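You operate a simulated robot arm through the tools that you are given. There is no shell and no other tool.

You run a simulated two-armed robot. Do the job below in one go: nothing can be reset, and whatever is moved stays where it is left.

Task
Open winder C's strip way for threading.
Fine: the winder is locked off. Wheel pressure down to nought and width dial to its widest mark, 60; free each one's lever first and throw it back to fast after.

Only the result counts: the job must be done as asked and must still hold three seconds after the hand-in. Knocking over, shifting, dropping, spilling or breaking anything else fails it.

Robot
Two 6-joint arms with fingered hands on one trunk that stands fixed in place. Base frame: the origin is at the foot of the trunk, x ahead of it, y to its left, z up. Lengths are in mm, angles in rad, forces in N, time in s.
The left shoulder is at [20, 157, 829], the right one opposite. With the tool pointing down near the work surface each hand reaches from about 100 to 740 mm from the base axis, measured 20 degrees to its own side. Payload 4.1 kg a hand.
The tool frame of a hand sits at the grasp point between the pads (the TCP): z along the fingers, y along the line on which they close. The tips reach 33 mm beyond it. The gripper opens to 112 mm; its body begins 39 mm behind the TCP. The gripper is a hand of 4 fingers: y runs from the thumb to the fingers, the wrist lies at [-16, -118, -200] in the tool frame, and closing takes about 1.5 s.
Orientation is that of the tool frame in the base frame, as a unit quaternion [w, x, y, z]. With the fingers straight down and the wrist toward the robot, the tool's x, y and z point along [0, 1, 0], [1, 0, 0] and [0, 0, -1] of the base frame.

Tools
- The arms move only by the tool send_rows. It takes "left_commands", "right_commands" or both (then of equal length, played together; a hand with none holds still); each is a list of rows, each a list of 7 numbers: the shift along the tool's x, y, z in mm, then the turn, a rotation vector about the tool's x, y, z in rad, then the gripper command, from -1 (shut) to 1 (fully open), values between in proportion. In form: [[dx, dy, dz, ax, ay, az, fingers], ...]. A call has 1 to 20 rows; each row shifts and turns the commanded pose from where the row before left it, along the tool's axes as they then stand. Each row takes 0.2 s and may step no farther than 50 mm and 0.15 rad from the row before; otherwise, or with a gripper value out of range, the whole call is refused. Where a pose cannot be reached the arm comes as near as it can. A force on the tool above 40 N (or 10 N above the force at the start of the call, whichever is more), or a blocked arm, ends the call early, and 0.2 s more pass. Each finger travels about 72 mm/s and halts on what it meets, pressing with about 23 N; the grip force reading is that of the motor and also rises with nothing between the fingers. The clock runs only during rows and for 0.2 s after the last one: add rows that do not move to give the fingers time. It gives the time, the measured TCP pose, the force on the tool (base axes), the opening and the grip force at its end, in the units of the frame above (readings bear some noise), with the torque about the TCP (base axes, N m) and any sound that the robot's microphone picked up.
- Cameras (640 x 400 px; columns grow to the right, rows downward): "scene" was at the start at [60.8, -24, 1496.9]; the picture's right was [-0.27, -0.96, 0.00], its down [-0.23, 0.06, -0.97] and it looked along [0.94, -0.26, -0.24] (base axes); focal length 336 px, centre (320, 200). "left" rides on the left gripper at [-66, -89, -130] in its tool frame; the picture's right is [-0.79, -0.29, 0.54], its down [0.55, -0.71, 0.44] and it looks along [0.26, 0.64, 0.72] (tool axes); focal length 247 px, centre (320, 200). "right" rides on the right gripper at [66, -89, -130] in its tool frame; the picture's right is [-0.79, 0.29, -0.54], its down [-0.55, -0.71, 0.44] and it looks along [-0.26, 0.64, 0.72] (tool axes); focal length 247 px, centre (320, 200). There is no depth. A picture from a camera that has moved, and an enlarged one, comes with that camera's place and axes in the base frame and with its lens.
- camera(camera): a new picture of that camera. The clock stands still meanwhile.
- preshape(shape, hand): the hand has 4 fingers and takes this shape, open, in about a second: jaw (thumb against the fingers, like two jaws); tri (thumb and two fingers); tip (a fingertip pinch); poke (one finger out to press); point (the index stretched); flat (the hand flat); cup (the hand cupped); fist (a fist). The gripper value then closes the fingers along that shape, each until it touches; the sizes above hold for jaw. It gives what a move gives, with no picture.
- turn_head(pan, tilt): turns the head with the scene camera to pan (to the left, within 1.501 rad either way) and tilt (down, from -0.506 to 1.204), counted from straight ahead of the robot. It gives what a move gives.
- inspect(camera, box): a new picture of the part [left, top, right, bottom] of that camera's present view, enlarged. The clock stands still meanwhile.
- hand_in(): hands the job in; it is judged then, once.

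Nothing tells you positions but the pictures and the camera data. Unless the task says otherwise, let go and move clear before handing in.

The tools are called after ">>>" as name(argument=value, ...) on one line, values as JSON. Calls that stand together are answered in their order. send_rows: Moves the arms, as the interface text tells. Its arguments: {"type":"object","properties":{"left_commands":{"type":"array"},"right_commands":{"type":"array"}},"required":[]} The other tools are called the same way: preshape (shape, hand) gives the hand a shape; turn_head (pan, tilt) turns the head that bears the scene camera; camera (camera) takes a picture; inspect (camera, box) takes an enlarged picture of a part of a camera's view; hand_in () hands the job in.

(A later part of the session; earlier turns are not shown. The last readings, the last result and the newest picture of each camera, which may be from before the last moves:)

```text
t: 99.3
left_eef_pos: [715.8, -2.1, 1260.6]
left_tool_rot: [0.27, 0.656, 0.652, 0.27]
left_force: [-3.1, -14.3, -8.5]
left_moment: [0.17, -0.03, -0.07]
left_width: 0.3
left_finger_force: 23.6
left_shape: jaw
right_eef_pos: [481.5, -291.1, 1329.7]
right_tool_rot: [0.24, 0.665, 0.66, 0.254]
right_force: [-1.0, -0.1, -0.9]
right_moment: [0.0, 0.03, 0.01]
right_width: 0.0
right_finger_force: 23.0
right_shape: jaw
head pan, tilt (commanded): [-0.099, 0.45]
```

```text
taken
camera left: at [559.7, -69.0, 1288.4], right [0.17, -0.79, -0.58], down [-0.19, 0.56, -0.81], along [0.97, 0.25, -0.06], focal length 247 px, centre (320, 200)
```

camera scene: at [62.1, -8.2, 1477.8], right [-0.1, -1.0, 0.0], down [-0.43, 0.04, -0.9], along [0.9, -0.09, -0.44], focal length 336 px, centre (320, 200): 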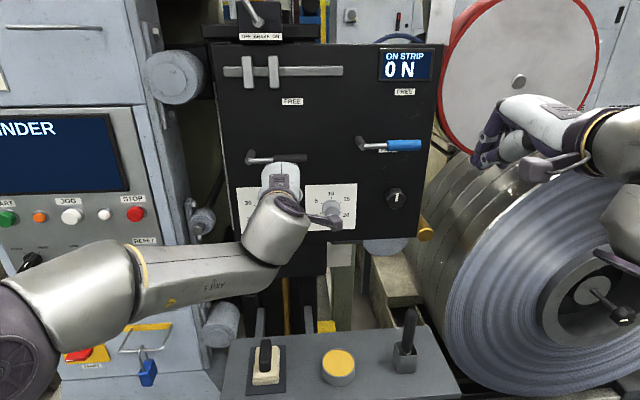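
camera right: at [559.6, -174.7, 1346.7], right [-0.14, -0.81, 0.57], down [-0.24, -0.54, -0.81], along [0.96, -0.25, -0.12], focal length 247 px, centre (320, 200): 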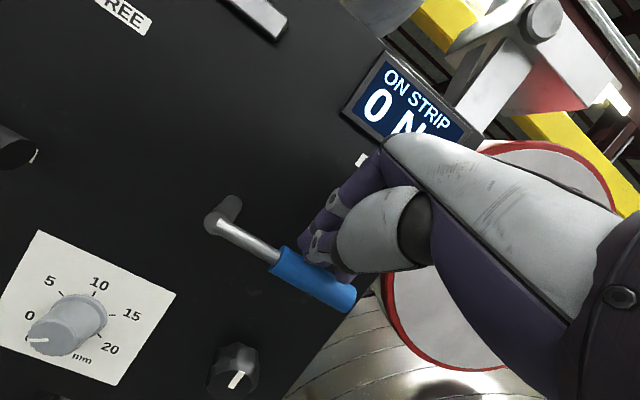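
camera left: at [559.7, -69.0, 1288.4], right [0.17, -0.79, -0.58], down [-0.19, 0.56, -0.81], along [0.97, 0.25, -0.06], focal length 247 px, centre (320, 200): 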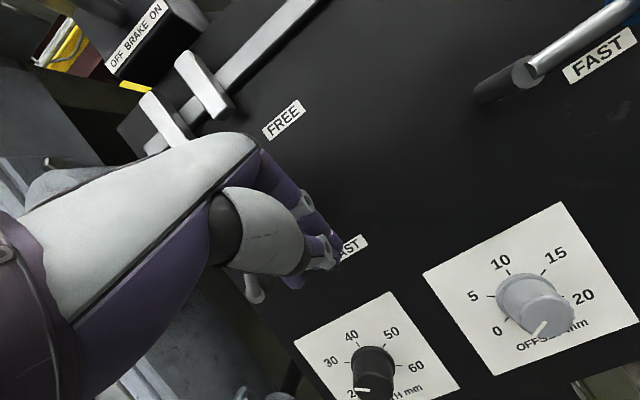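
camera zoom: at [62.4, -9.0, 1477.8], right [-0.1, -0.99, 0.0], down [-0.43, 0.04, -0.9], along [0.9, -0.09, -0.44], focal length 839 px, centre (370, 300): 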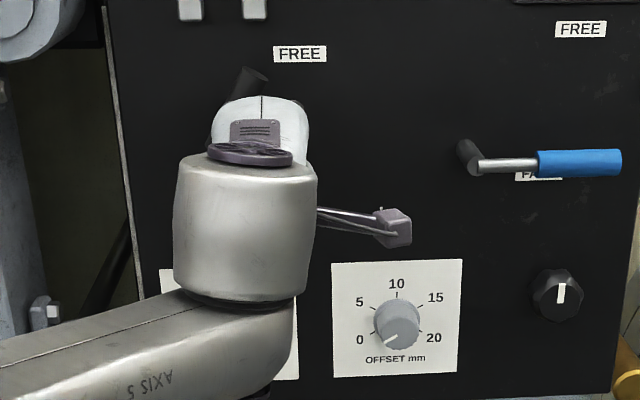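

The black lever is at its FREE stop with about 17 N of reaction. I'll back off, withdraw, and tip the left hand to point down ready to be rolled round for the dial.

>>> send_rows(left_commands=[[-8, -5.7, 5.7, 0, 0, 0, -1], [0, -35.4, -21.2, 0, 0, 0, -1], [0, -35.4, -21.2, 0, 0, 0, -1], [10, -12.7, -5.7, 0.131, 0, 0, -1], [10, -13.4, -3.9, 0.131, 0, 0, -1], [10, -13.8, -2.2, 0.131, 0, 0, -1], [10, -13.9, -0.4, 0.131, 0, 0, -1], [10, -13.9, 1.5, 0.131, 0, 0, -1], [10, -13.5, 3.3, 0.131, 0, 0, -1], [0, 0, 0, 0, 0, -0.1045, -1], [0, 0, 0, 0, 0, -0.1045, -1], [0, 0, 0, 0, 0, 0, -1]])

>>> camera(camera="scene")

>>> inspect(camera="scene", box=[200, 40, 440, 240])

```text
t: 101.9
left_eef_pos: [560.0, 53.8, 1202.2]
left_tool_rot: [0.001, 0.629, 0.778, 0.001]
left_force: [-0.7, -0.4, -0.1]
left_moment: [-0.02, 0.0, 0.0]
left_width: 0.3
left_finger_force: 22.8
left_shape: jaw
right_eef_pos: [482.3, -289.3, 1330.5]
right_tool_rot: [0.24, 0.665, 0.66, 0.254]
right_force: [-0.3, 0.0, 0.2]
right_moment: [-0.03, 0.03, -0.01]
right_width: 0.0
right_finger_force: 22.8
right_shape: jaw
head pan, tilt (commanded): [-0.099, 0.45]
```

```text
taken
camera scene: at [62.2, -8.2, 1477.8], right [-0.1, -1.0, 0.0], down [-0.43, 0.04, -0.9], along [0.9, -0.09, -0.44], focal length 336 px, centre (320, 200)
```

scene: 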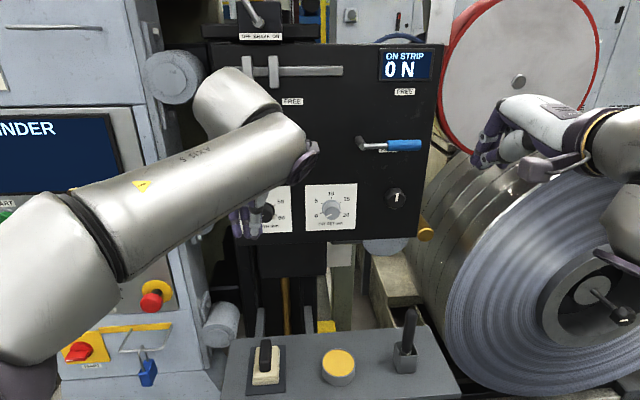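

```text
2.00 times, centred on (320, 140) of scene
camera zoom: at [62.2, -8.2, 1477.8], right [-0.1, -1.0, 0.0], down [-0.43, 0.04, -0.9], along [0.9, -0.09, -0.44], focal length 671 px, centre (320, 320)
```

zoom: 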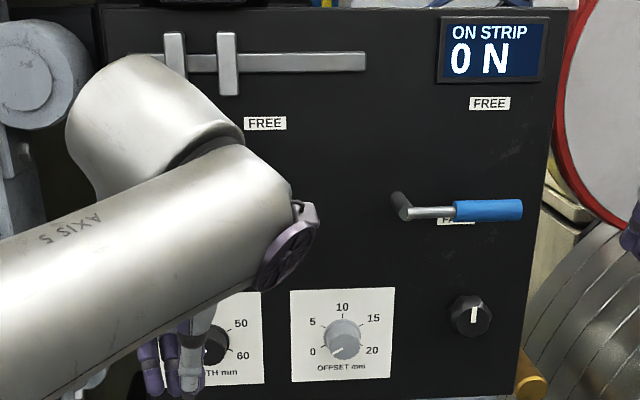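

The left hand points down at (560, 54, 1202). I'll now swing it round its wrist axis, mirroring what worked on the right.

>>> send_rows(left_commands=[[0, 0, 0, -0.01, 0.0737, 0.1249, -1], [0, 0, 0, -0.01, 0.0737, 0.1249, -1], [0, 0, 0, -0.01, 0.0737, 0.1249, -1], [0, 0, 0, -0.01, 0.0737, 0.1249, -1], [0, 0, 0, -0.01, 0.0737, 0.1249, -1], [0, 0, 0, -0.01, 0.0737, 0.1249, -1], [0, 0, 0, -0.01, 0.0737, 0.1249, -1], [0, 0, 0, -0.01, 0.0737, 0.1249, -1], [0, 0, 0, -0.01, 0.0737, 0.1249, -1], [0, 0, 0, -0.01, 0.0737, 0.1249, -1], [0, 0, 0, -0.01, 0.0737, 0.1249, -1], [0, 0, 0, -0.01, 0.0737, 0.1249, -1], [0, 0, 0, -0.01, 0.0737, 0.1249, -1], [0, 0, 0, -0.01, 0.0737, 0.1249, -1], [0, 0, 0, -0.01, 0.0737, 0.1249, -1], [0, 0, 0, -0.01, 0.0737, 0.1249, -1], [0, 0, 0, -0.01, 0.0737, 0.1249, -1], [0, 0, 0, -0.01, 0.0737, 0.1249, -1]])

>>> camera(camera="scene")

```text
t: 105.7
left_eef_pos: [557.3, 51.9, 1202.5]
left_tool_rot: [-0.339, 0.808, -0.321, 0.359]
left_force: [0.0, 0.2, 0.3]
left_moment: [-0.02, -0.03, -0.02]
left_width: 0.1
left_finger_force: 22.7
left_shape: jaw
right_eef_pos: [482.8, -288.8, 1329.7]
right_tool_rot: [0.24, 0.664, 0.661, 0.255]
right_force: [-0.2, 0.5, 0.2]
right_moment: [-0.01, 0.03, -0.01]
right_width: 0.2
right_finger_force: 23.2
right_shape: jaw
head pan, tilt (commanded): [-0.099, 0.45]
```

```text
taken
camera scene: at [62.3, -8.2, 1477.8], right [-0.1, -1.0, 0.0], down [-0.43, 0.04, -0.9], along [0.9, -0.09, -0.44], focal length 336 px, centre (320, 200)
```

scene: 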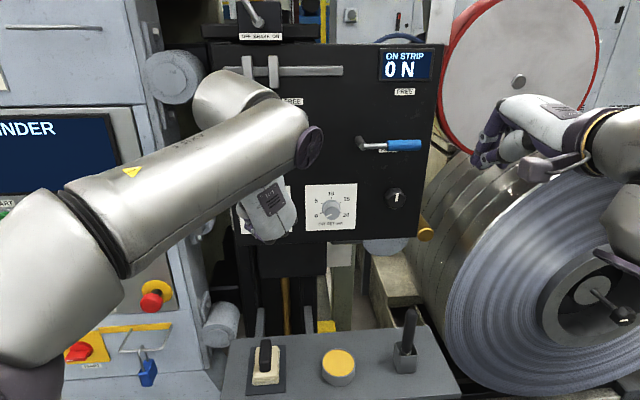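

That went cleanly. Next I'll bring the left hand level, facing the width dial.

>>> send_rows(left_commands=[[0, 0, 0, 0.0729, 0.0607, 0.1106, -1], [0, 0, 0, 0.0729, 0.0607, 0.1106, -1], [0, 0, 0, 0.0729, 0.0607, 0.1106, -1], [0, 0, 0, 0.0729, 0.0607, 0.1106, -1], [0, 0, 0, 0.0729, 0.0607, 0.1106, -1], [0, 0, 0, 0.0729, 0.0607, 0.1106, -1], [0, 0, 0, 0.0729, 0.0607, 0.1106, -1], [0, 0, 0, 0, 0, 0, -1]])

>>> camera(camera="left")

>>> camera(camera="scene")

>>> camera(camera="right")

```text
t: 107.5
left_eef_pos: [558.5, 52.9, 1202.4]
left_tool_rot: [0.561, -0.43, 0.561, -0.431]
left_force: [-0.4, 0.1, 0.2]
left_moment: [0.01, 0.01, 0.05]
left_width: 0.1
left_finger_force: 23.7
left_shape: jaw
right_eef_pos: [483.0, -290.6, 1330.1]
right_tool_rot: [0.24, 0.665, 0.66, 0.254]
right_force: [-0.3, 0.9, 0.5]
right_moment: [0.0, 0.01, -0.01]
right_width: 0.0
right_finger_force: 23.1
right_shape: jaw
head pan, tilt (commanded): [-0.099, 0.45]
```

```text
taken
camera left: at [427.0, 91.9, 1305.0], right [0.54, 0.69, 0.48], down [0.43, -0.72, 0.54], along [0.72, -0.08, -0.69], focal length 247 px, centre (320, 200)
```

left: 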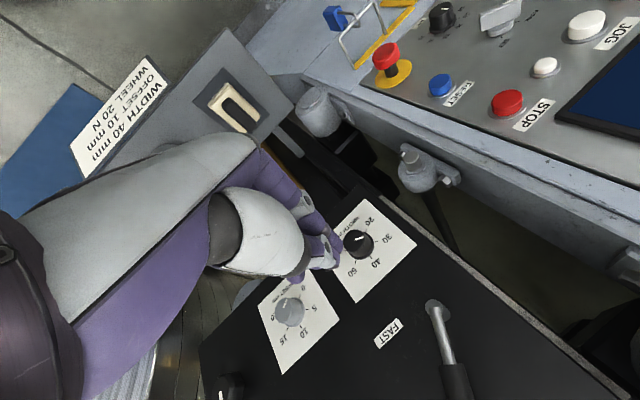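

```text
taken
camera scene: at [62.3, -8.3, 1477.8], right [-0.1, -1.0, 0.0], down [-0.43, 0.04, -0.9], along [0.9, -0.09, -0.44], focal length 336 px, centre (320, 200)
```

scene: 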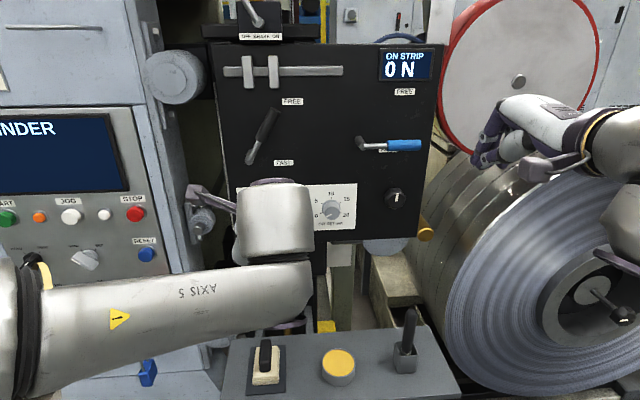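

```text
taken
camera right: at [331.3, -225.5, 1370.4], right [-0.13, -0.81, 0.58], down [-0.25, -0.54, -0.81], along [0.96, -0.25, -0.13], focal length 247 px, centre (320, 200)
```

right: 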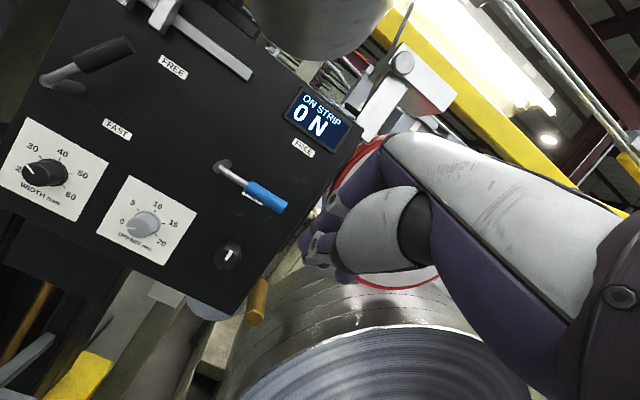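

The black lever stands at FREE and the left hand is level with no warnings. Next I'll pin down the width dial's centre and pointer from two cameras.

>>> inspect(camera="left", box=[310, 190, 430, 310])

>>> inspect(camera="right", box=[0, 110, 130, 230])

```text
3.33 times, centred on (370, 250) of left
camera zoom: at [427.0, 91.9, 1305.0], right [0.54, 0.69, 0.48], down [0.43, -0.72, 0.54], along [0.72, -0.08, -0.69], focal length 823 px, centre (153, 33)
```

zoom: 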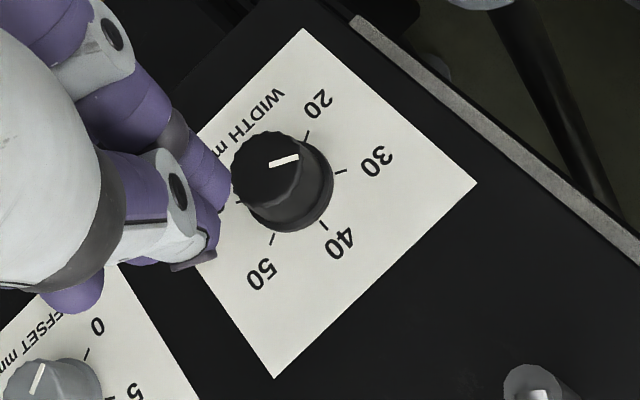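

```text
3.33 times, centred on (65, 170) of right
camera zoom: at [331.3, -225.5, 1370.4], right [-0.13, -0.81, 0.58], down [-0.25, -0.54, -0.81], along [0.96, -0.25, -0.13], focal length 823 px, centre (1170, 300)
```

zoom: 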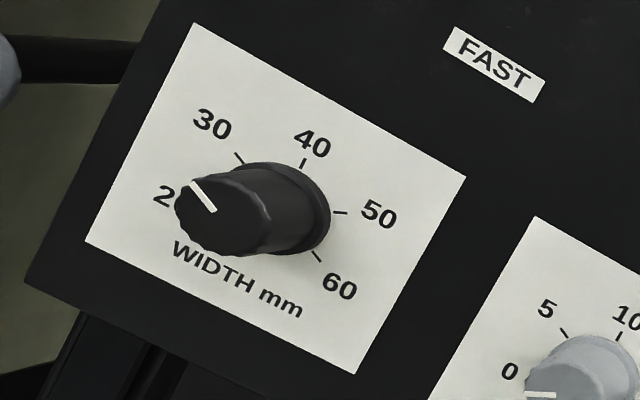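

The width dial's face is centred near (755, 53, 1101), about 35 mm across, with its pointer between 20 and 30. I'll open the left hand, line up in front of the dial and roll to the start of the turning range.

>>> send_rows(left_commands=[[8.7, 32.5, 33, 0, 0, 0, 0.35], [8.7, 32.5, 33, 0, 0, 0, 0.35], [8.8, 32.6, 33, 0, 0, 0, 0.35], [0, 0, 0, 0, 0, -0.13, 0.35], [0, 0, 0, 0, 0, -0.13, 0.35], [0, 0, 0, 0, 0, 0, 0.35], [0, 0, 0, 0, 0, 0, 0.35]])

>>> camera(camera="left")

>>> camera(camera="scene")

```text
t: 109.1
left_eef_pos: [657.9, 50.8, 1100.9]
left_tool_rot: [0.5, -0.5, 0.5, -0.5]
left_force: [-1.3, 0.3, 0.4]
left_moment: [-0.02, 0.0, -0.01]
left_width: 75.6
left_finger_force: 0.0
left_shape: jaw
right_eef_pos: [483.0, -290.3, 1329.3]
right_tool_rot: [0.239, 0.665, 0.66, 0.254]
right_force: [0.4, 0.2, 0.0]
right_moment: [-0.01, 0.01, -0.01]
right_width: 0.0
right_finger_force: 22.8
right_shape: jaw
head pan, tilt (commanded): [-0.099, 0.45]
```

```text
taken
camera left: at [526.1, 115.7, 1190.2], right [0.54, 0.79, 0.29], down [0.44, -0.55, 0.71], along [0.72, -0.26, -0.64], focal length 247 px, centre (320, 200)
```

left: 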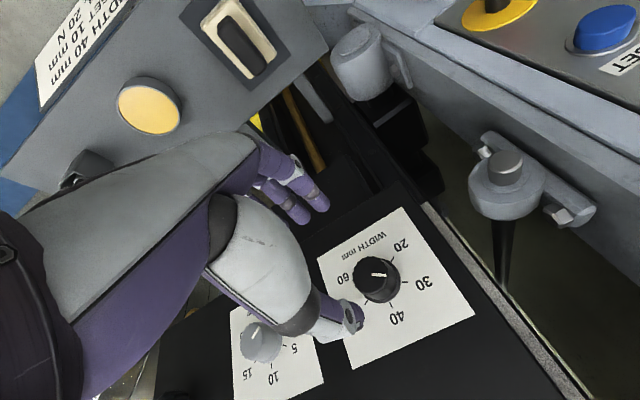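

```text
taken
camera scene: at [62.3, -8.2, 1477.8], right [-0.1, -1.0, 0.0], down [-0.43, 0.04, -0.9], along [0.9, -0.09, -0.44], focal length 336 px, centre (320, 200)
```

scene: 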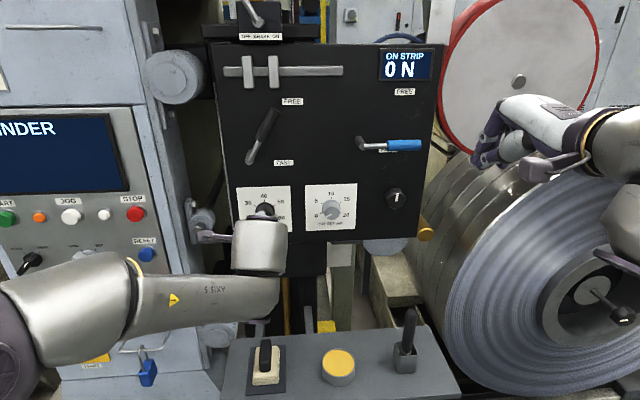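

>>> inspect(camera="left", box=[330, 230, 430, 310])

```text
5.00 times, centred on (380, 270) of left
camera zoom: at [526.1, 115.7, 1190.2], right [0.54, 0.79, 0.29], down [0.44, -0.55, 0.71], along [0.72, -0.26, -0.64], focal length 1235 px, centre (20, -150)
```

zoom: 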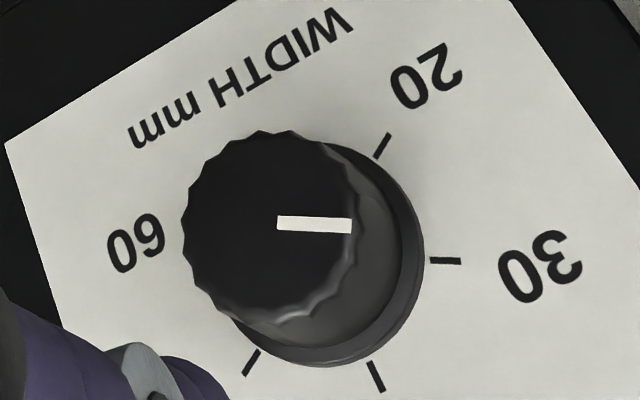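

From here the pointer reads about 29, so roughly 186° clockwise is needed to reach 60. The dial axis is about 3 mm left of my hand, so I'll correct that, move forward to straddle the dial, and close.

>>> send_rows(left_commands=[[-0.9, -0.3, 30, 0, 0, 0, 0.35], [-0.9, -0.3, 30, 0, 0, 0, 0.35], [-0.9, -0.2, 27, 0, 0, 0, 0.35], [0, 0, 0, 0, 0, 0, 0.35]])

>>> camera(camera="left")

```text
t: 110.1
left_eef_pos: [743.3, 53.7, 1102.8]
left_tool_rot: [0.501, -0.499, 0.5, -0.5]
left_force: [-0.5, 0.6, 0.1]
left_moment: [0.02, 0.01, 0.0]
left_width: 75.5
left_finger_force: 0.0
left_shape: jaw
right_eef_pos: [481.7, -290.2, 1329.8]
right_tool_rot: [0.24, 0.664, 0.66, 0.255]
right_force: [-0.4, 0.2, -0.1]
right_moment: [-0.01, 0.0, 0.0]
right_width: 0.0
right_finger_force: 23.2
right_shape: jaw
head pan, tilt (commanded): [-0.099, 0.45]
```

```text
taken
camera left: at [612.5, 119.5, 1191.7], right [0.54, 0.79, 0.29], down [0.44, -0.55, 0.71], along [0.72, -0.26, -0.64], focal length 247 px, centre (320, 200)
```

left: 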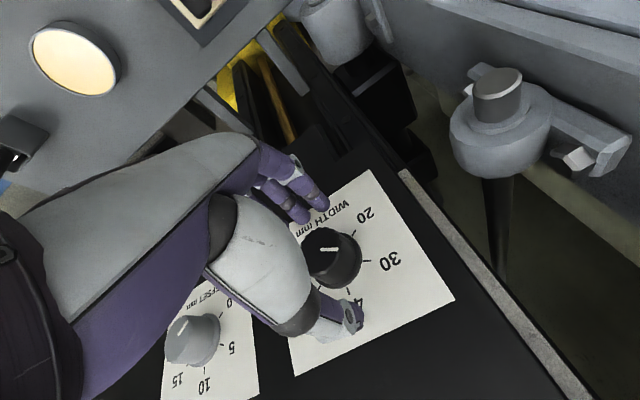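

>>> send_rows(left_commands=[[0, 0, 2, 0, 0, 0, -1], [0, 0, 0, 0, 0, 0, -1], [0, 0, 0, 0, 0, 0, -1], [0, 0, 0, 0, 0, 0, -1], [0, 0, 0, 0, 0, 0, -1], [0, 0, 0, 0, 0, 0, -1]])

>>> camera(camera="left")

```text
t: 111.5
left_eef_pos: [745.5, 55.5, 1103.5]
left_tool_rot: [0.5, -0.5, 0.5, -0.5]
left_force: [1.7, 2.2, 2.9]
left_moment: [0.0, -0.01, 0.02]
left_width: 30.7
left_finger_force: 23.7
left_shape: jaw
right_eef_pos: [483.5, -288.7, 1329.8]
right_tool_rot: [0.239, 0.664, 0.661, 0.254]
right_force: [-0.1, 0.4, 0.6]
right_moment: [0.03, -0.02, 0.02]
right_width: 0.0
right_finger_force: 23.0
right_shape: jaw
head pan, tilt (commanded): [-0.099, 0.45]
```

```text
taken
camera left: at [615.0, 120.5, 1192.2], right [0.54, 0.79, 0.29], down [0.44, -0.55, 0.71], along [0.72, -0.26, -0.64], focal length 247 px, centre (320, 200)
```

left: 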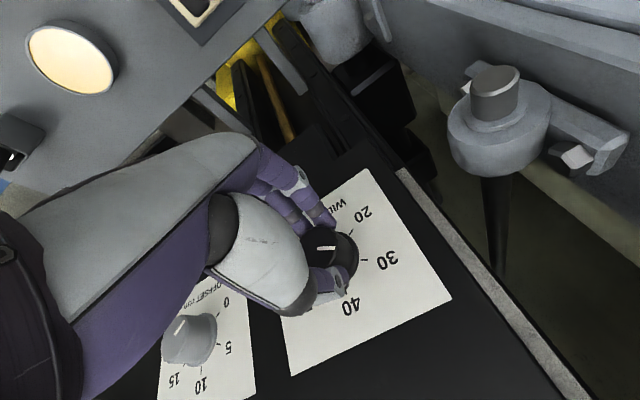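

The dial is gripped at 30.7 mm. I'll turn clockwise a little and check that it follows.

>>> send_rows(left_commands=[[0, 0, 0, 0, 0, 0.12, -1], [0, 0, 0, 0, 0, 0.12, -1], [0, 0, 0, 0, 0, 0.12, -1], [0, 0, 0, 0, 0, 0.12, -1], [0, 0, 0, 0, 0, 0, -1]])

>>> camera(camera="left")

>>> inspect(camera="right", box=[0, 0, 260, 240])

```text
t: 112.7
left_eef_pos: [745.8, 54.6, 1102.9]
left_tool_rot: [0.605, -0.365, 0.605, -0.367]
left_force: [-0.3, -5.9, 9.0]
left_moment: [-0.03, -0.28, -0.19]
left_width: 30.0
left_finger_force: 22.8
left_shape: jaw
right_eef_pos: [483.5, -288.6, 1329.4]
right_tool_rot: [0.24, 0.664, 0.661, 0.254]
right_force: [-0.5, -0.9, -0.9]
right_moment: [-0.05, -0.03, 0.05]
right_width: 0.0
right_finger_force: 22.9
right_shape: jaw
head pan, tilt (commanded): [-0.099, 0.45]
```

```text
taken
camera left: at [615.0, 70.8, 1212.6], right [0.54, 0.57, 0.62], down [0.43, -0.82, 0.37], along [0.72, 0.07, -0.69], focal length 247 px, centre (320, 200)
```

left: 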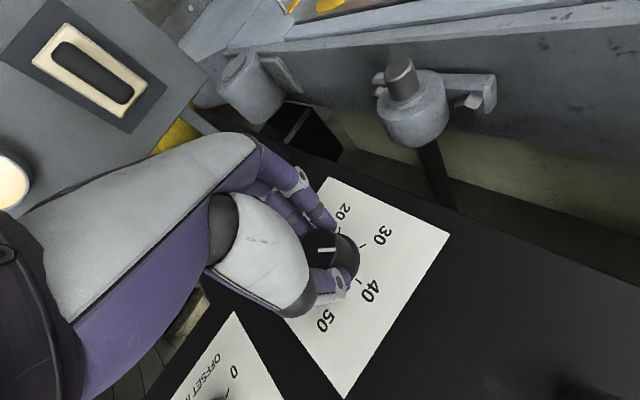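

```text
1.67 times, centred on (130, 120) of right
camera zoom: at [331.0, -225.9, 1370.4], right [-0.13, -0.81, 0.58], down [-0.25, -0.54, -0.81], along [0.96, -0.25, -0.13], focal length 412 px, centre (637, 333)
```

zoom: 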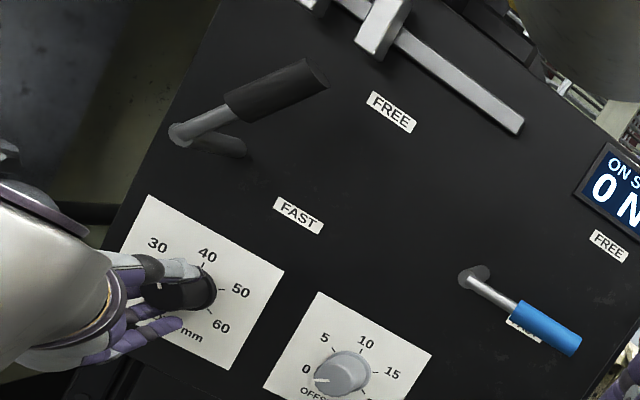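

The pointer moves with the hand. I'll continue clockwise.

>>> send_rows(left_commands=[[0, 0, 0, 0, 0, 0.12, -1], [0, 0, 0, 0, 0, 0.12, -1], [0, 0, 0, 0, 0, 0.12, -1], [0, 0, 0, 0, 0, 0.12, -1], [0, 0, 0, 0, 0, 0.12, -1], [0, 0, 0, 0, 0, 0.12, -1], [0, 0, 0, 0, 0, 0.12, -1], [0, 0, 0, 0, 0, 0.12, -1], [0, 0, 0, 0, 0, 0.12, -1], [0, 0, 0, 0, 0, 0.12, -1], [0, 0, 0, 0, 0, 0, -1]])

>>> camera(camera="left")

>>> camera(camera="scene")

```text
t: 115.1
left_eef_pos: [746.5, 52.9, 1102.1]
left_tool_rot: [0.707, 0.04, 0.705, 0.039]
left_force: [-9.2, -18.9, 3.4]
left_moment: [-0.06, -0.09, -0.71]
left_width: 30.4
left_finger_force: 22.8
left_shape: jaw
right_eef_pos: [480.5, -290.8, 1328.6]
right_tool_rot: [0.24, 0.664, 0.661, 0.254]
right_force: [-0.1, -0.1, 0.2]
right_moment: [-0.01, 0.0, -0.01]
right_width: 0.0
right_finger_force: 23.0
right_shape: jaw
head pan, tilt (commanded): [-0.099, 0.45]
```

```text
taken
camera left: at [615.0, -43.5, 1157.6], right [0.54, -0.38, 0.76], down [0.43, -0.64, -0.63], along [0.72, 0.67, -0.18], focal length 247 px, centre (320, 200)
```

left: 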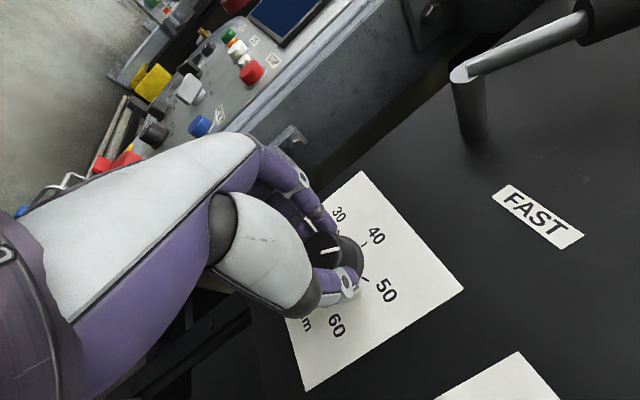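

```text
taken
camera scene: at [61.8, -9.1, 1477.8], right [-0.1, -0.99, 0.0], down [-0.43, 0.04, -0.9], along [0.9, -0.09, -0.43], focal length 336 px, centre (320, 200)
```

scene: 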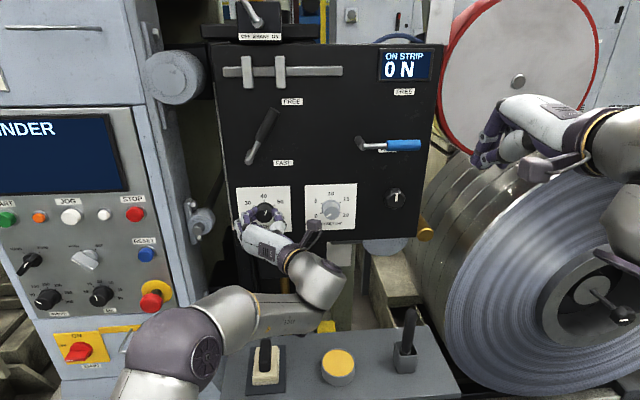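

The dial has turned about 96° to roughly 45. The side force is building, so I'll shift the hand 3 mm to relieve it, turn a little more, then release and look.

>>> send_rows(left_commands=[[0, -3, 0, 0, 0, 0, -1], [0, 0, 0, 0, 0, 0.12, -1], [0, 0, 0, 0, 0, 0.12, -1], [0, 0, 0, 0, 0, 0.12, -1], [0, 0, 0, 0, 0, 0, -1]])

>>> send_rows(left_commands=[[0, 0, 0, 0, 0, 0, 0.35], [0, 0, 0, 0, 0, 0, 0.35], [0, 0, 0, 0, 0, 0, 0.35], [0, 0, 0, 0, 0, 0, 0.35], [0, 0, -25, 0, 0, 0, 0.35], [0, 0, -35, 0, 0, 0, 0.35], [0, 0, 0, 0, 0, 0, 0.35]])

>>> camera(camera="left")

>>> inspect(camera="scene", box=[200, 40, 400, 260])

```text
t: 116.3
left_eef_pos: [745.4, 51.1, 1102.0]
left_tool_rot: [0.688, 0.165, 0.687, 0.165]
left_force: [-3.5, -13.4, 4.7]
left_moment: [0.03, -0.07, -0.47]
left_width: 30.4
left_finger_force: 23.2
left_shape: jaw
right_eef_pos: [481.8, -291.0, 1330.5]
right_tool_rot: [0.239, 0.664, 0.661, 0.254]
right_force: [-0.6, -0.1, -0.9]
right_moment: [0.0, -0.03, -0.03]
right_width: 0.0
right_finger_force: 23.0
right_shape: jaw
head pan, tilt (commanded): [-0.099, 0.45]
```

```text
t: 117.9
left_eef_pos: [682.9, 52.2, 1099.4]
left_tool_rot: [0.688, 0.165, 0.687, 0.166]
left_force: [0.1, -0.7, 0.1]
left_moment: [0.04, -0.03, -0.01]
left_width: 75.1
left_finger_force: 0.0
left_shape: jaw
right_eef_pos: [481.7, -289.7, 1330.4]
right_tool_rot: [0.24, 0.664, 0.661, 0.254]
right_force: [0.2, 0.4, 0.0]
right_moment: [-0.02, 0.02, 0.0]
right_width: 0.0
right_finger_force: 23.0
right_shape: jaw
head pan, tilt (commanded): [-0.099, 0.45]
```

```text
taken
camera left: at [552.1, -57.7, 1118.1], right [0.54, -0.61, 0.58], down [0.44, -0.38, -0.81], along [0.72, 0.69, 0.06], focal length 247 px, centre (320, 200)
```

left: 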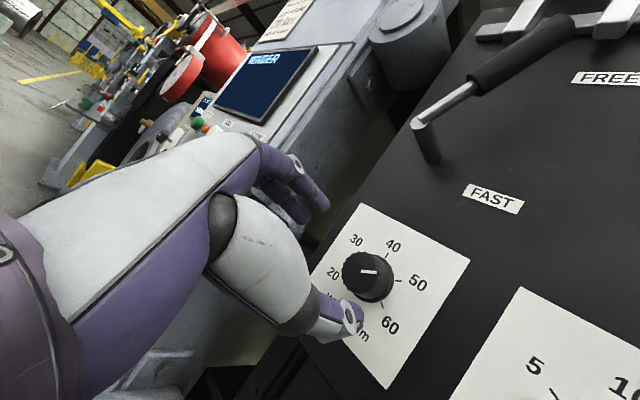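

```text
1.82 times, centred on (300, 150) of scene
camera zoom: at [62.3, -8.2, 1477.8], right [-0.1, -1.0, 0.0], down [-0.43, 0.04, -0.9], along [0.9, -0.09, -0.44], focal length 610 px, centre (356, 291)
```

zoom: 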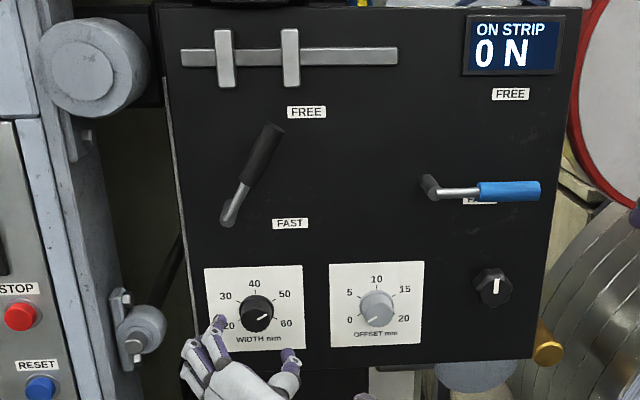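

>>> inspect(camera="left", box=[310, 220, 450, 340])

>>> inspect(camera="scene", box=[230, 180, 310, 240])

```text
3.33 times, centred on (380, 280) of left
camera zoom: at [552.1, -57.7, 1118.1], right [0.54, -0.61, 0.58], down [0.44, -0.38, -0.81], along [0.72, 0.69, 0.06], focal length 823 px, centre (120, -67)
```

zoom: 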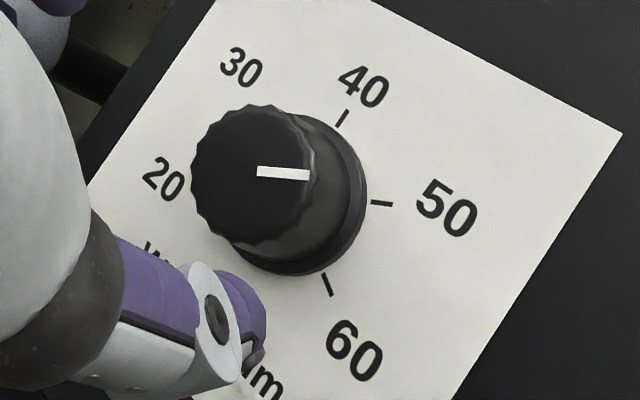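

```text
6.67 times, centred on (270, 210) of scene
camera zoom: at [62.3, -8.2, 1477.8], right [-0.1, -1.0, 0.0], down [-0.43, 0.04, -0.9], along [0.9, -0.09, -0.44], focal length 2238 px, centre (653, 133)
```

zoom: 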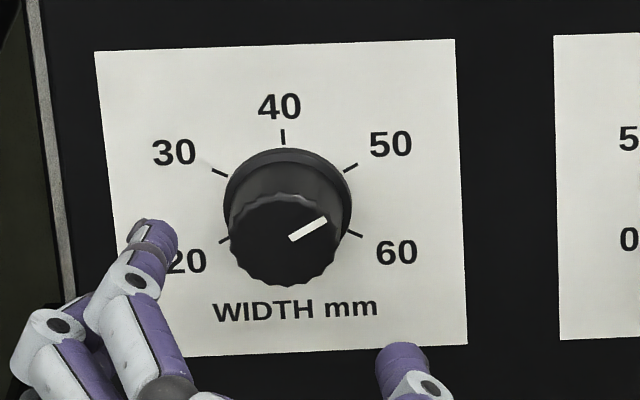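

The pointer now sits right at 50 and the strip guides have spread, so 60° more is needed. I'll roll the hand back, re-centre on the dial axis at about y 51, z 1100, and grip again.

>>> send_rows(left_commands=[[0, 0, 0, 0, 0, -0.13, 0.35], [0, 0, 0, 0, 0, -0.13, 0.35], [0, 0, 0, 0, 0, -0.13, 0.35], [0, 0, 0, 0, 0, -0.13, 0.35], [0, 0, 0, 0, 0, -0.13, 0.35], [0, 0, 0, 0, 0, -0.13, 0.35], [0, 0, 0, 0, 0, -0.13, 0.35], [0, 0, 0, 0, 0, -0.13, 0.35], [0, 0, 0, 0, 0, -0.13, 0.35], [0, 0, 0, 0, 0, -0.13, 0.35], [0, 0, 0, 0, 0, -0.13, 0.35], [0, 0, 0, 0, 0, -0.13, 0.35], [0, 0, 0, 0, 0, -0.13, 0.35], [0, 0, 0, 0, 0, 0, 0.35]])

>>> camera(camera="left")

```text
t: 120.9
left_eef_pos: [685.0, 52.0, 1101.3]
left_tool_rot: [0.58, -0.405, 0.579, -0.405]
left_force: [-0.1, 0.1, 0.5]
left_moment: [-0.01, -0.01, 0.01]
left_width: 75.1
left_finger_force: 0.0
left_shape: jaw
right_eef_pos: [482.4, -289.9, 1329.7]
right_tool_rot: [0.239, 0.664, 0.661, 0.255]
right_force: [0.3, -0.8, 0.5]
right_moment: [-0.02, -0.02, 0.04]
right_width: 0.0
right_finger_force: 22.8
right_shape: jaw
head pan, tilt (commanded): [-0.099, 0.45]
```

```text
taken
camera left: at [555.0, 82.5, 1207.4], right [0.54, 0.65, 0.54], down [0.44, -0.76, 0.48], along [0.72, -0.02, -0.69], focal length 247 px, centre (320, 200)
```

left: 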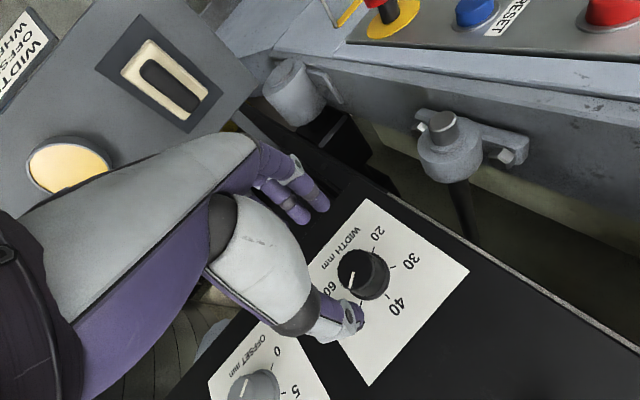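

>>> send_rows(left_commands=[[0.5, -0.2, 25, 0, 0, 0, 0.35], [0.4, -0.2, 25, 0, 0, 0, 0.35], [0, 0, 11, 0, 0, 0, 0.35], [0, 0, 0, 0, 0, 0, 0.35], [0, 0, 0, 0, 0, 0, -1], [0, 0, 0, 0, 0, 0, -1], [0, 0, 0, 0, 0, 0, -1], [0, 0, 0, 0, 0, 0, -1], [0, 0, 0, 0, 0, 0, -1], [0, 0, 0, 0, 0, 0, -1]])

>>> send_rows(left_commands=[[0, 0, 0, 0, 0, 0.12, -1], [0, 0, 0, 0, 0, 0.12, -1], [0, 0, 0, 0, 0, 0.12, -1], [0, 0, 0, 0, 0, 0.12, -1], [0, 0, 0, 0, 0, 0.12, -1], [0, 0, 0, 0, 0, 0.12, -1], [0, 0, 0, 0, 0, 0, -1]])

>>> camera(camera="left")

>>> inspect(camera="scene", box=[200, 40, 400, 260])

```text
t: 123.1
left_eef_pos: [746.2, 52.0, 1102.8]
left_tool_rot: [0.581, -0.405, 0.579, -0.404]
left_force: [2.3, -0.6, 2.0]
left_moment: [-0.01, -0.01, 0.01]
left_width: 31.8
left_finger_force: 23.7
left_shape: jaw
right_eef_pos: [482.5, -290.1, 1328.9]
right_tool_rot: [0.24, 0.664, 0.661, 0.255]
right_force: [0.3, 0.6, -0.4]
right_moment: [0.01, -0.01, 0.01]
right_width: 0.2
right_finger_force: 22.6
right_shape: jaw
head pan, tilt (commanded): [-0.099, 0.45]
```

```text
t: 124.7
left_eef_pos: [747.6, 51.4, 1102.4]
left_tool_rot: [0.686, -0.173, 0.685, -0.173]
left_force: [-9.0, -4.5, 2.1]
left_moment: [0.02, -0.05, -0.13]
left_width: 31.4
left_finger_force: 23.2
left_shape: jaw
right_eef_pos: [481.5, -290.1, 1328.6]
right_tool_rot: [0.24, 0.665, 0.66, 0.253]
right_force: [0.1, 0.2, -0.3]
right_moment: [-0.03, 0.01, 0.0]
right_width: 0.0
right_finger_force: 23.5
right_shape: jaw
head pan, tilt (commanded): [-0.099, 0.45]
```

```text
taken
camera left: at [615.9, 3.1, 1201.7], right [0.54, 0.12, 0.83], down [0.43, -0.89, -0.15], along [0.72, 0.44, -0.53], focal length 247 px, centre (320, 200)
```

left: 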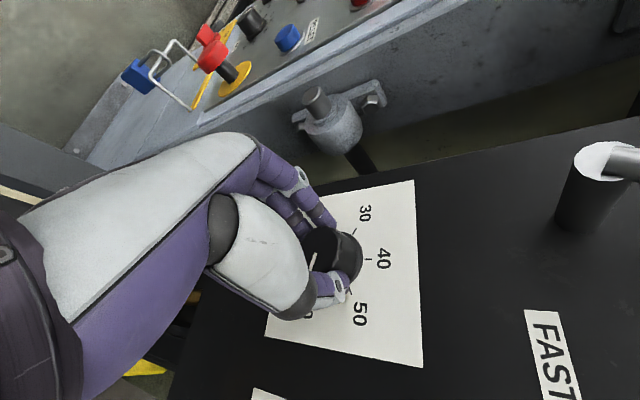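

```text
1.82 times, centred on (300, 150) of scene
camera zoom: at [61.8, -8.5, 1477.8], right [-0.1, -0.99, 0.0], down [-0.43, 0.04, -0.9], along [0.9, -0.09, -0.43], focal length 610 px, centre (356, 291)
```

zoom: 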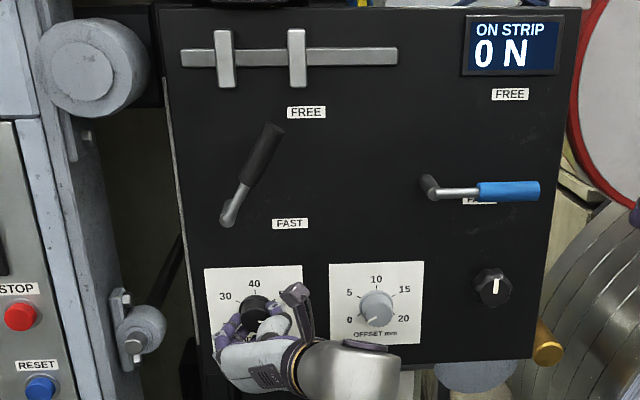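

Turned about 41°, so it should read near 57. I'll continue in small steps and watch the twist for a stop.

>>> send_rows(left_commands=[[0, 0, 0, 0, 0, 0.1, -1], [0, 0, 0, 0, 0, 0.1, -1], [0, 0, 0, 0, 0, 0, -1]])

>>> send_rows(left_commands=[[0, 0, 0, 0, 0, 0.06, -1], [0, 0, 0, 0, 0, 0, -1]])

>>> inspect(camera="left", box=[270, 180, 430, 340])

>>> inspect(camera="scene", box=[200, 40, 400, 260])

```text
t: 125.5
left_eef_pos: [744.9, 52.6, 1102.0]
left_tool_rot: [0.7, -0.105, 0.699, -0.104]
left_force: [-1.9, -6.7, 0.9]
left_moment: [-0.01, -0.04, -0.16]
left_width: 31.2
left_finger_force: 22.8
left_shape: jaw
right_eef_pos: [481.8, -289.2, 1330.2]
right_tool_rot: [0.24, 0.664, 0.661, 0.255]
right_force: [0.2, -0.3, -0.1]
right_moment: [0.03, 0.0, 0.01]
right_width: 0.2
right_finger_force: 23.1
right_shape: jaw
head pan, tilt (commanded): [-0.099, 0.45]
```

```text
t: 126.1
left_eef_pos: [746.6, 51.8, 1102.1]
left_tool_rot: [0.702, -0.084, 0.702, -0.083]
left_force: [-0.2, -7.9, 1.3]
left_moment: [-0.04, -0.03, -0.21]
left_width: 31.5
left_finger_force: 22.9
left_shape: jaw
right_eef_pos: [482.5, -290.0, 1330.1]
right_tool_rot: [0.239, 0.664, 0.661, 0.255]
right_force: [0.1, 0.7, -0.1]
right_moment: [0.03, 0.01, -0.02]
right_width: 0.0
right_finger_force: 23.0
right_shape: jaw
head pan, tilt (commanded): [-0.099, 0.45]
```

```text
2.50 times, centred on (350, 260) of left
camera zoom: at [615.6, -20.9, 1186.5], right [0.54, -0.09, 0.84], down [0.44, -0.82, -0.37], along [0.72, 0.56, -0.4], focal length 617 px, centre (245, 50)
```

zoom: 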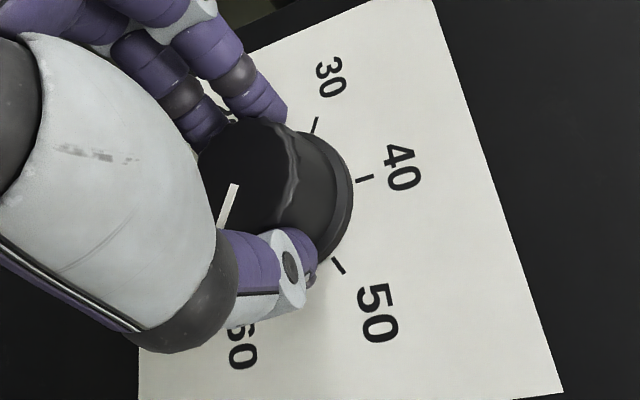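

```text
1.82 times, centred on (300, 150) of scene
camera zoom: at [62.2, -8.6, 1477.8], right [-0.1, -0.99, 0.0], down [-0.43, 0.04, -0.9], along [0.9, -0.09, -0.44], focal length 610 px, centre (356, 291)
```

zoom: 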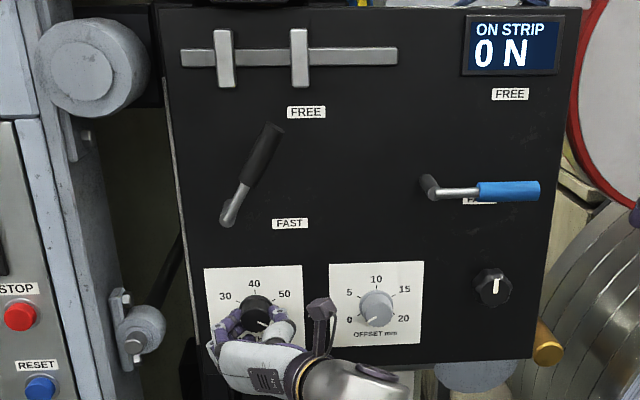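

About 56° turned on this grip, so it should read just short of 60. I'll make fine steps and look for the end stop.

>>> send_rows(left_commands=[[0, 0, 0, 0, 0, 0.05, -1], [0, 0, 0, 0, 0, 0, -1]])

>>> inspect(camera="scene", box=[230, 180, 310, 240])

>>> inspect(camera="right", box=[0, 110, 130, 230])

```text
t: 126.7
left_eef_pos: [746.8, 50.8, 1101.1]
left_tool_rot: [0.703, -0.066, 0.705, -0.067]
left_force: [-2.1, -5.4, -1.5]
left_moment: [-0.1, 0.0, -0.21]
left_width: 31.7
left_finger_force: 22.9
left_shape: jaw
right_eef_pos: [482.0, -288.8, 1329.7]
right_tool_rot: [0.24, 0.664, 0.661, 0.255]
right_force: [0.1, 0.6, 0.6]
right_moment: [0.0, 0.01, 0.0]
right_width: 0.0
right_finger_force: 22.7
right_shape: jaw
head pan, tilt (commanded): [-0.099, 0.45]
```

```text
6.67 times, centred on (270, 210) of scene
camera zoom: at [62.2, -8.5, 1477.8], right [-0.1, -1.0, 0.0], down [-0.43, 0.04, -0.9], along [0.9, -0.09, -0.44], focal length 2238 px, centre (653, 133)
```

zoom: 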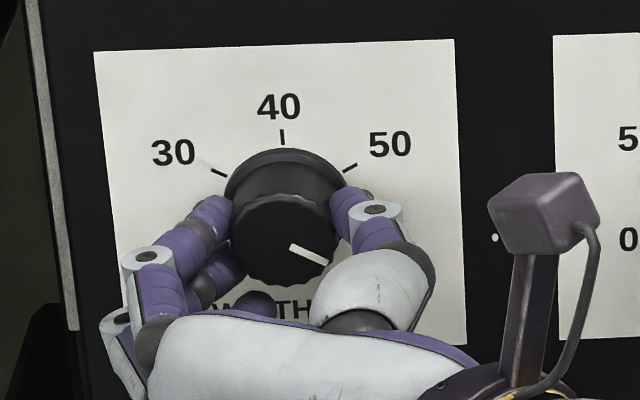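

```text
3.33 times, centred on (65, 170) of right
camera zoom: at [331.3, -225.8, 1370.4], right [-0.13, -0.81, 0.58], down [-0.25, -0.54, -0.81], along [0.96, -0.25, -0.13], focal length 823 px, centre (1170, 300)
```

zoom: 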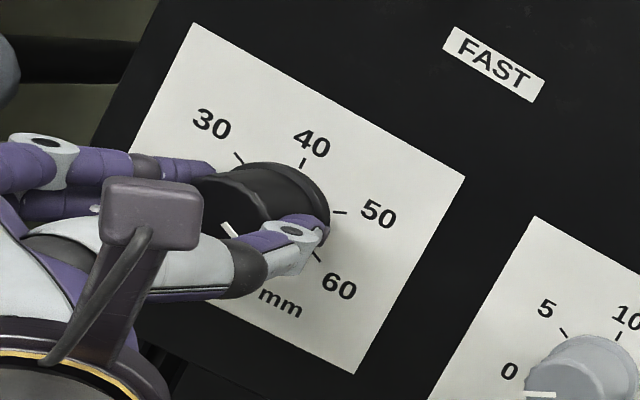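

The pointer lies along the 60 tick and the twist is beginning to rise. One more small nudge will confirm the stop.

>>> send_rows(left_commands=[[0, 0, 0, 0, 0, 0.04, -1], [0, 0, 0, 0, 0, 0, -1]])

>>> inspect(camera="scene", box=[230, 180, 310, 240])

```text
t: 127.3
left_eef_pos: [748.1, 49.9, 1100.5]
left_tool_rot: [0.705, -0.053, 0.706, -0.052]
left_force: [-9.5, -4.2, -3.8]
left_moment: [-0.22, 0.1, -0.17]
left_width: 31.8
left_finger_force: 22.8
left_shape: jaw
right_eef_pos: [482.6, -289.3, 1329.4]
right_tool_rot: [0.24, 0.664, 0.661, 0.255]
right_force: [0.2, -0.4, 0.6]
right_moment: [0.05, -0.01, 0.01]
right_width: 0.0
right_finger_force: 22.8
right_shape: jaw
head pan, tilt (commanded): [-0.099, 0.45]
```

```text
6.67 times, centred on (270, 210) of scene
camera zoom: at [62.0, -8.4, 1477.8], right [-0.1, -1.0, 0.0], down [-0.43, 0.04, -0.9], along [0.9, -0.09, -0.44], focal length 2238 px, centre (653, 133)
```

zoom: 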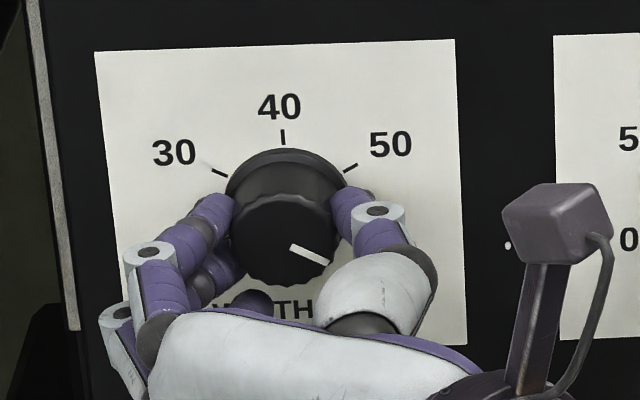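

The torque rose to 0.22 N·m with the pointer unmoved, so the dial is at its end stop on 60. I'll release and back straight out.

>>> send_rows(left_commands=[[0, 0, 0, 0, 0, 0, 0.35], [0, 0, 0, 0, 0, 0, 0.35], [0, 0, 0, 0, 0, 0, 0.35], [0, 0, 0, 0, 0, 0, 0.35], [0, 0, -25, 0, 0, 0, 0.35], [0, 0, -40, 0, 0, 0, 0.35], [0, 0, -40, 0, 0, 0, 0.35], [0, 0, -40, 0, 0, 0, 0.35], [0, 0, -40, 0, 0, 0, 0.35], [0, 0, 0, 0, 0, 0, 0.35]])

>>> inspect(camera="scene", box=[200, 40, 400, 260])

>>> inspect(camera="right", box=[0, 110, 130, 230])

>>> camera(camera="left")

```text
t: 129.5
left_eef_pos: [562.0, 54.0, 1099.8]
left_tool_rot: [0.705, -0.052, 0.705, -0.052]
left_force: [0.5, -0.8, 0.6]
left_moment: [0.03, 0.03, -0.04]
left_width: 75.3
left_finger_force: 0.1
left_shape: jaw
right_eef_pos: [482.6, -289.5, 1329.1]
right_tool_rot: [0.24, 0.664, 0.661, 0.254]
right_force: [-0.4, -0.4, 0.5]
right_moment: [0.01, -0.02, -0.01]
right_width: 0.0
right_finger_force: 22.6
right_shape: jaw
head pan, tilt (commanded): [-0.099, 0.45]
```

```text
1.82 times, centred on (300, 150) of scene
camera zoom: at [62.3, -8.2, 1477.8], right [-0.1, -1.0, 0.0], down [-0.43, 0.04, -0.9], along [0.9, -0.09, -0.44], focal length 610 px, centre (356, 291)
```

zoom: 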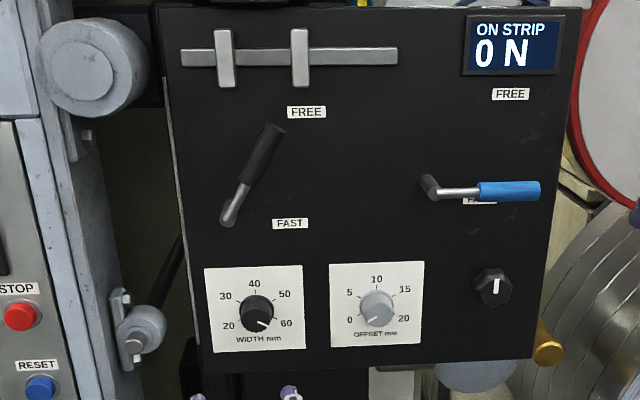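

```text
3.33 times, centred on (65, 170) of right
camera zoom: at [331.4, -225.5, 1370.4], right [-0.13, -0.81, 0.58], down [-0.25, -0.54, -0.81], along [0.96, -0.25, -0.13], focal length 823 px, centre (1170, 300)
```

zoom: 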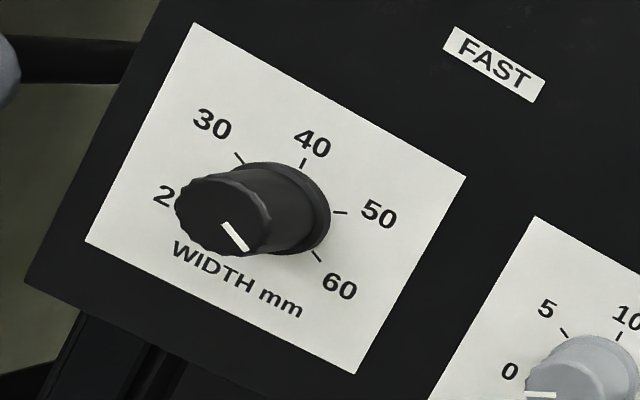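

```text
taken
camera left: at [431.0, -25.2, 1177.4], right [0.54, -0.17, 0.83], down [0.44, -0.78, -0.44], along [0.72, 0.6, -0.35], focal length 247 px, centre (320, 200)
```

left: 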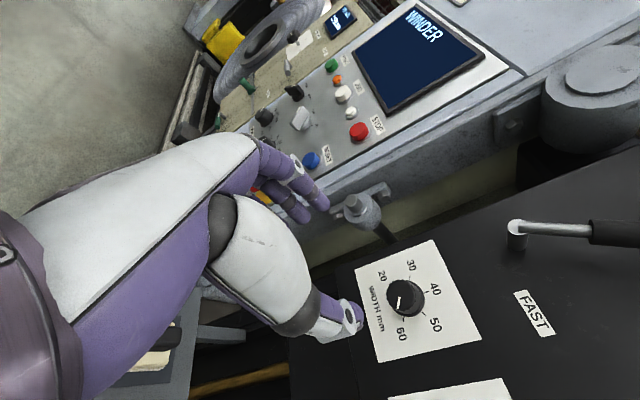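

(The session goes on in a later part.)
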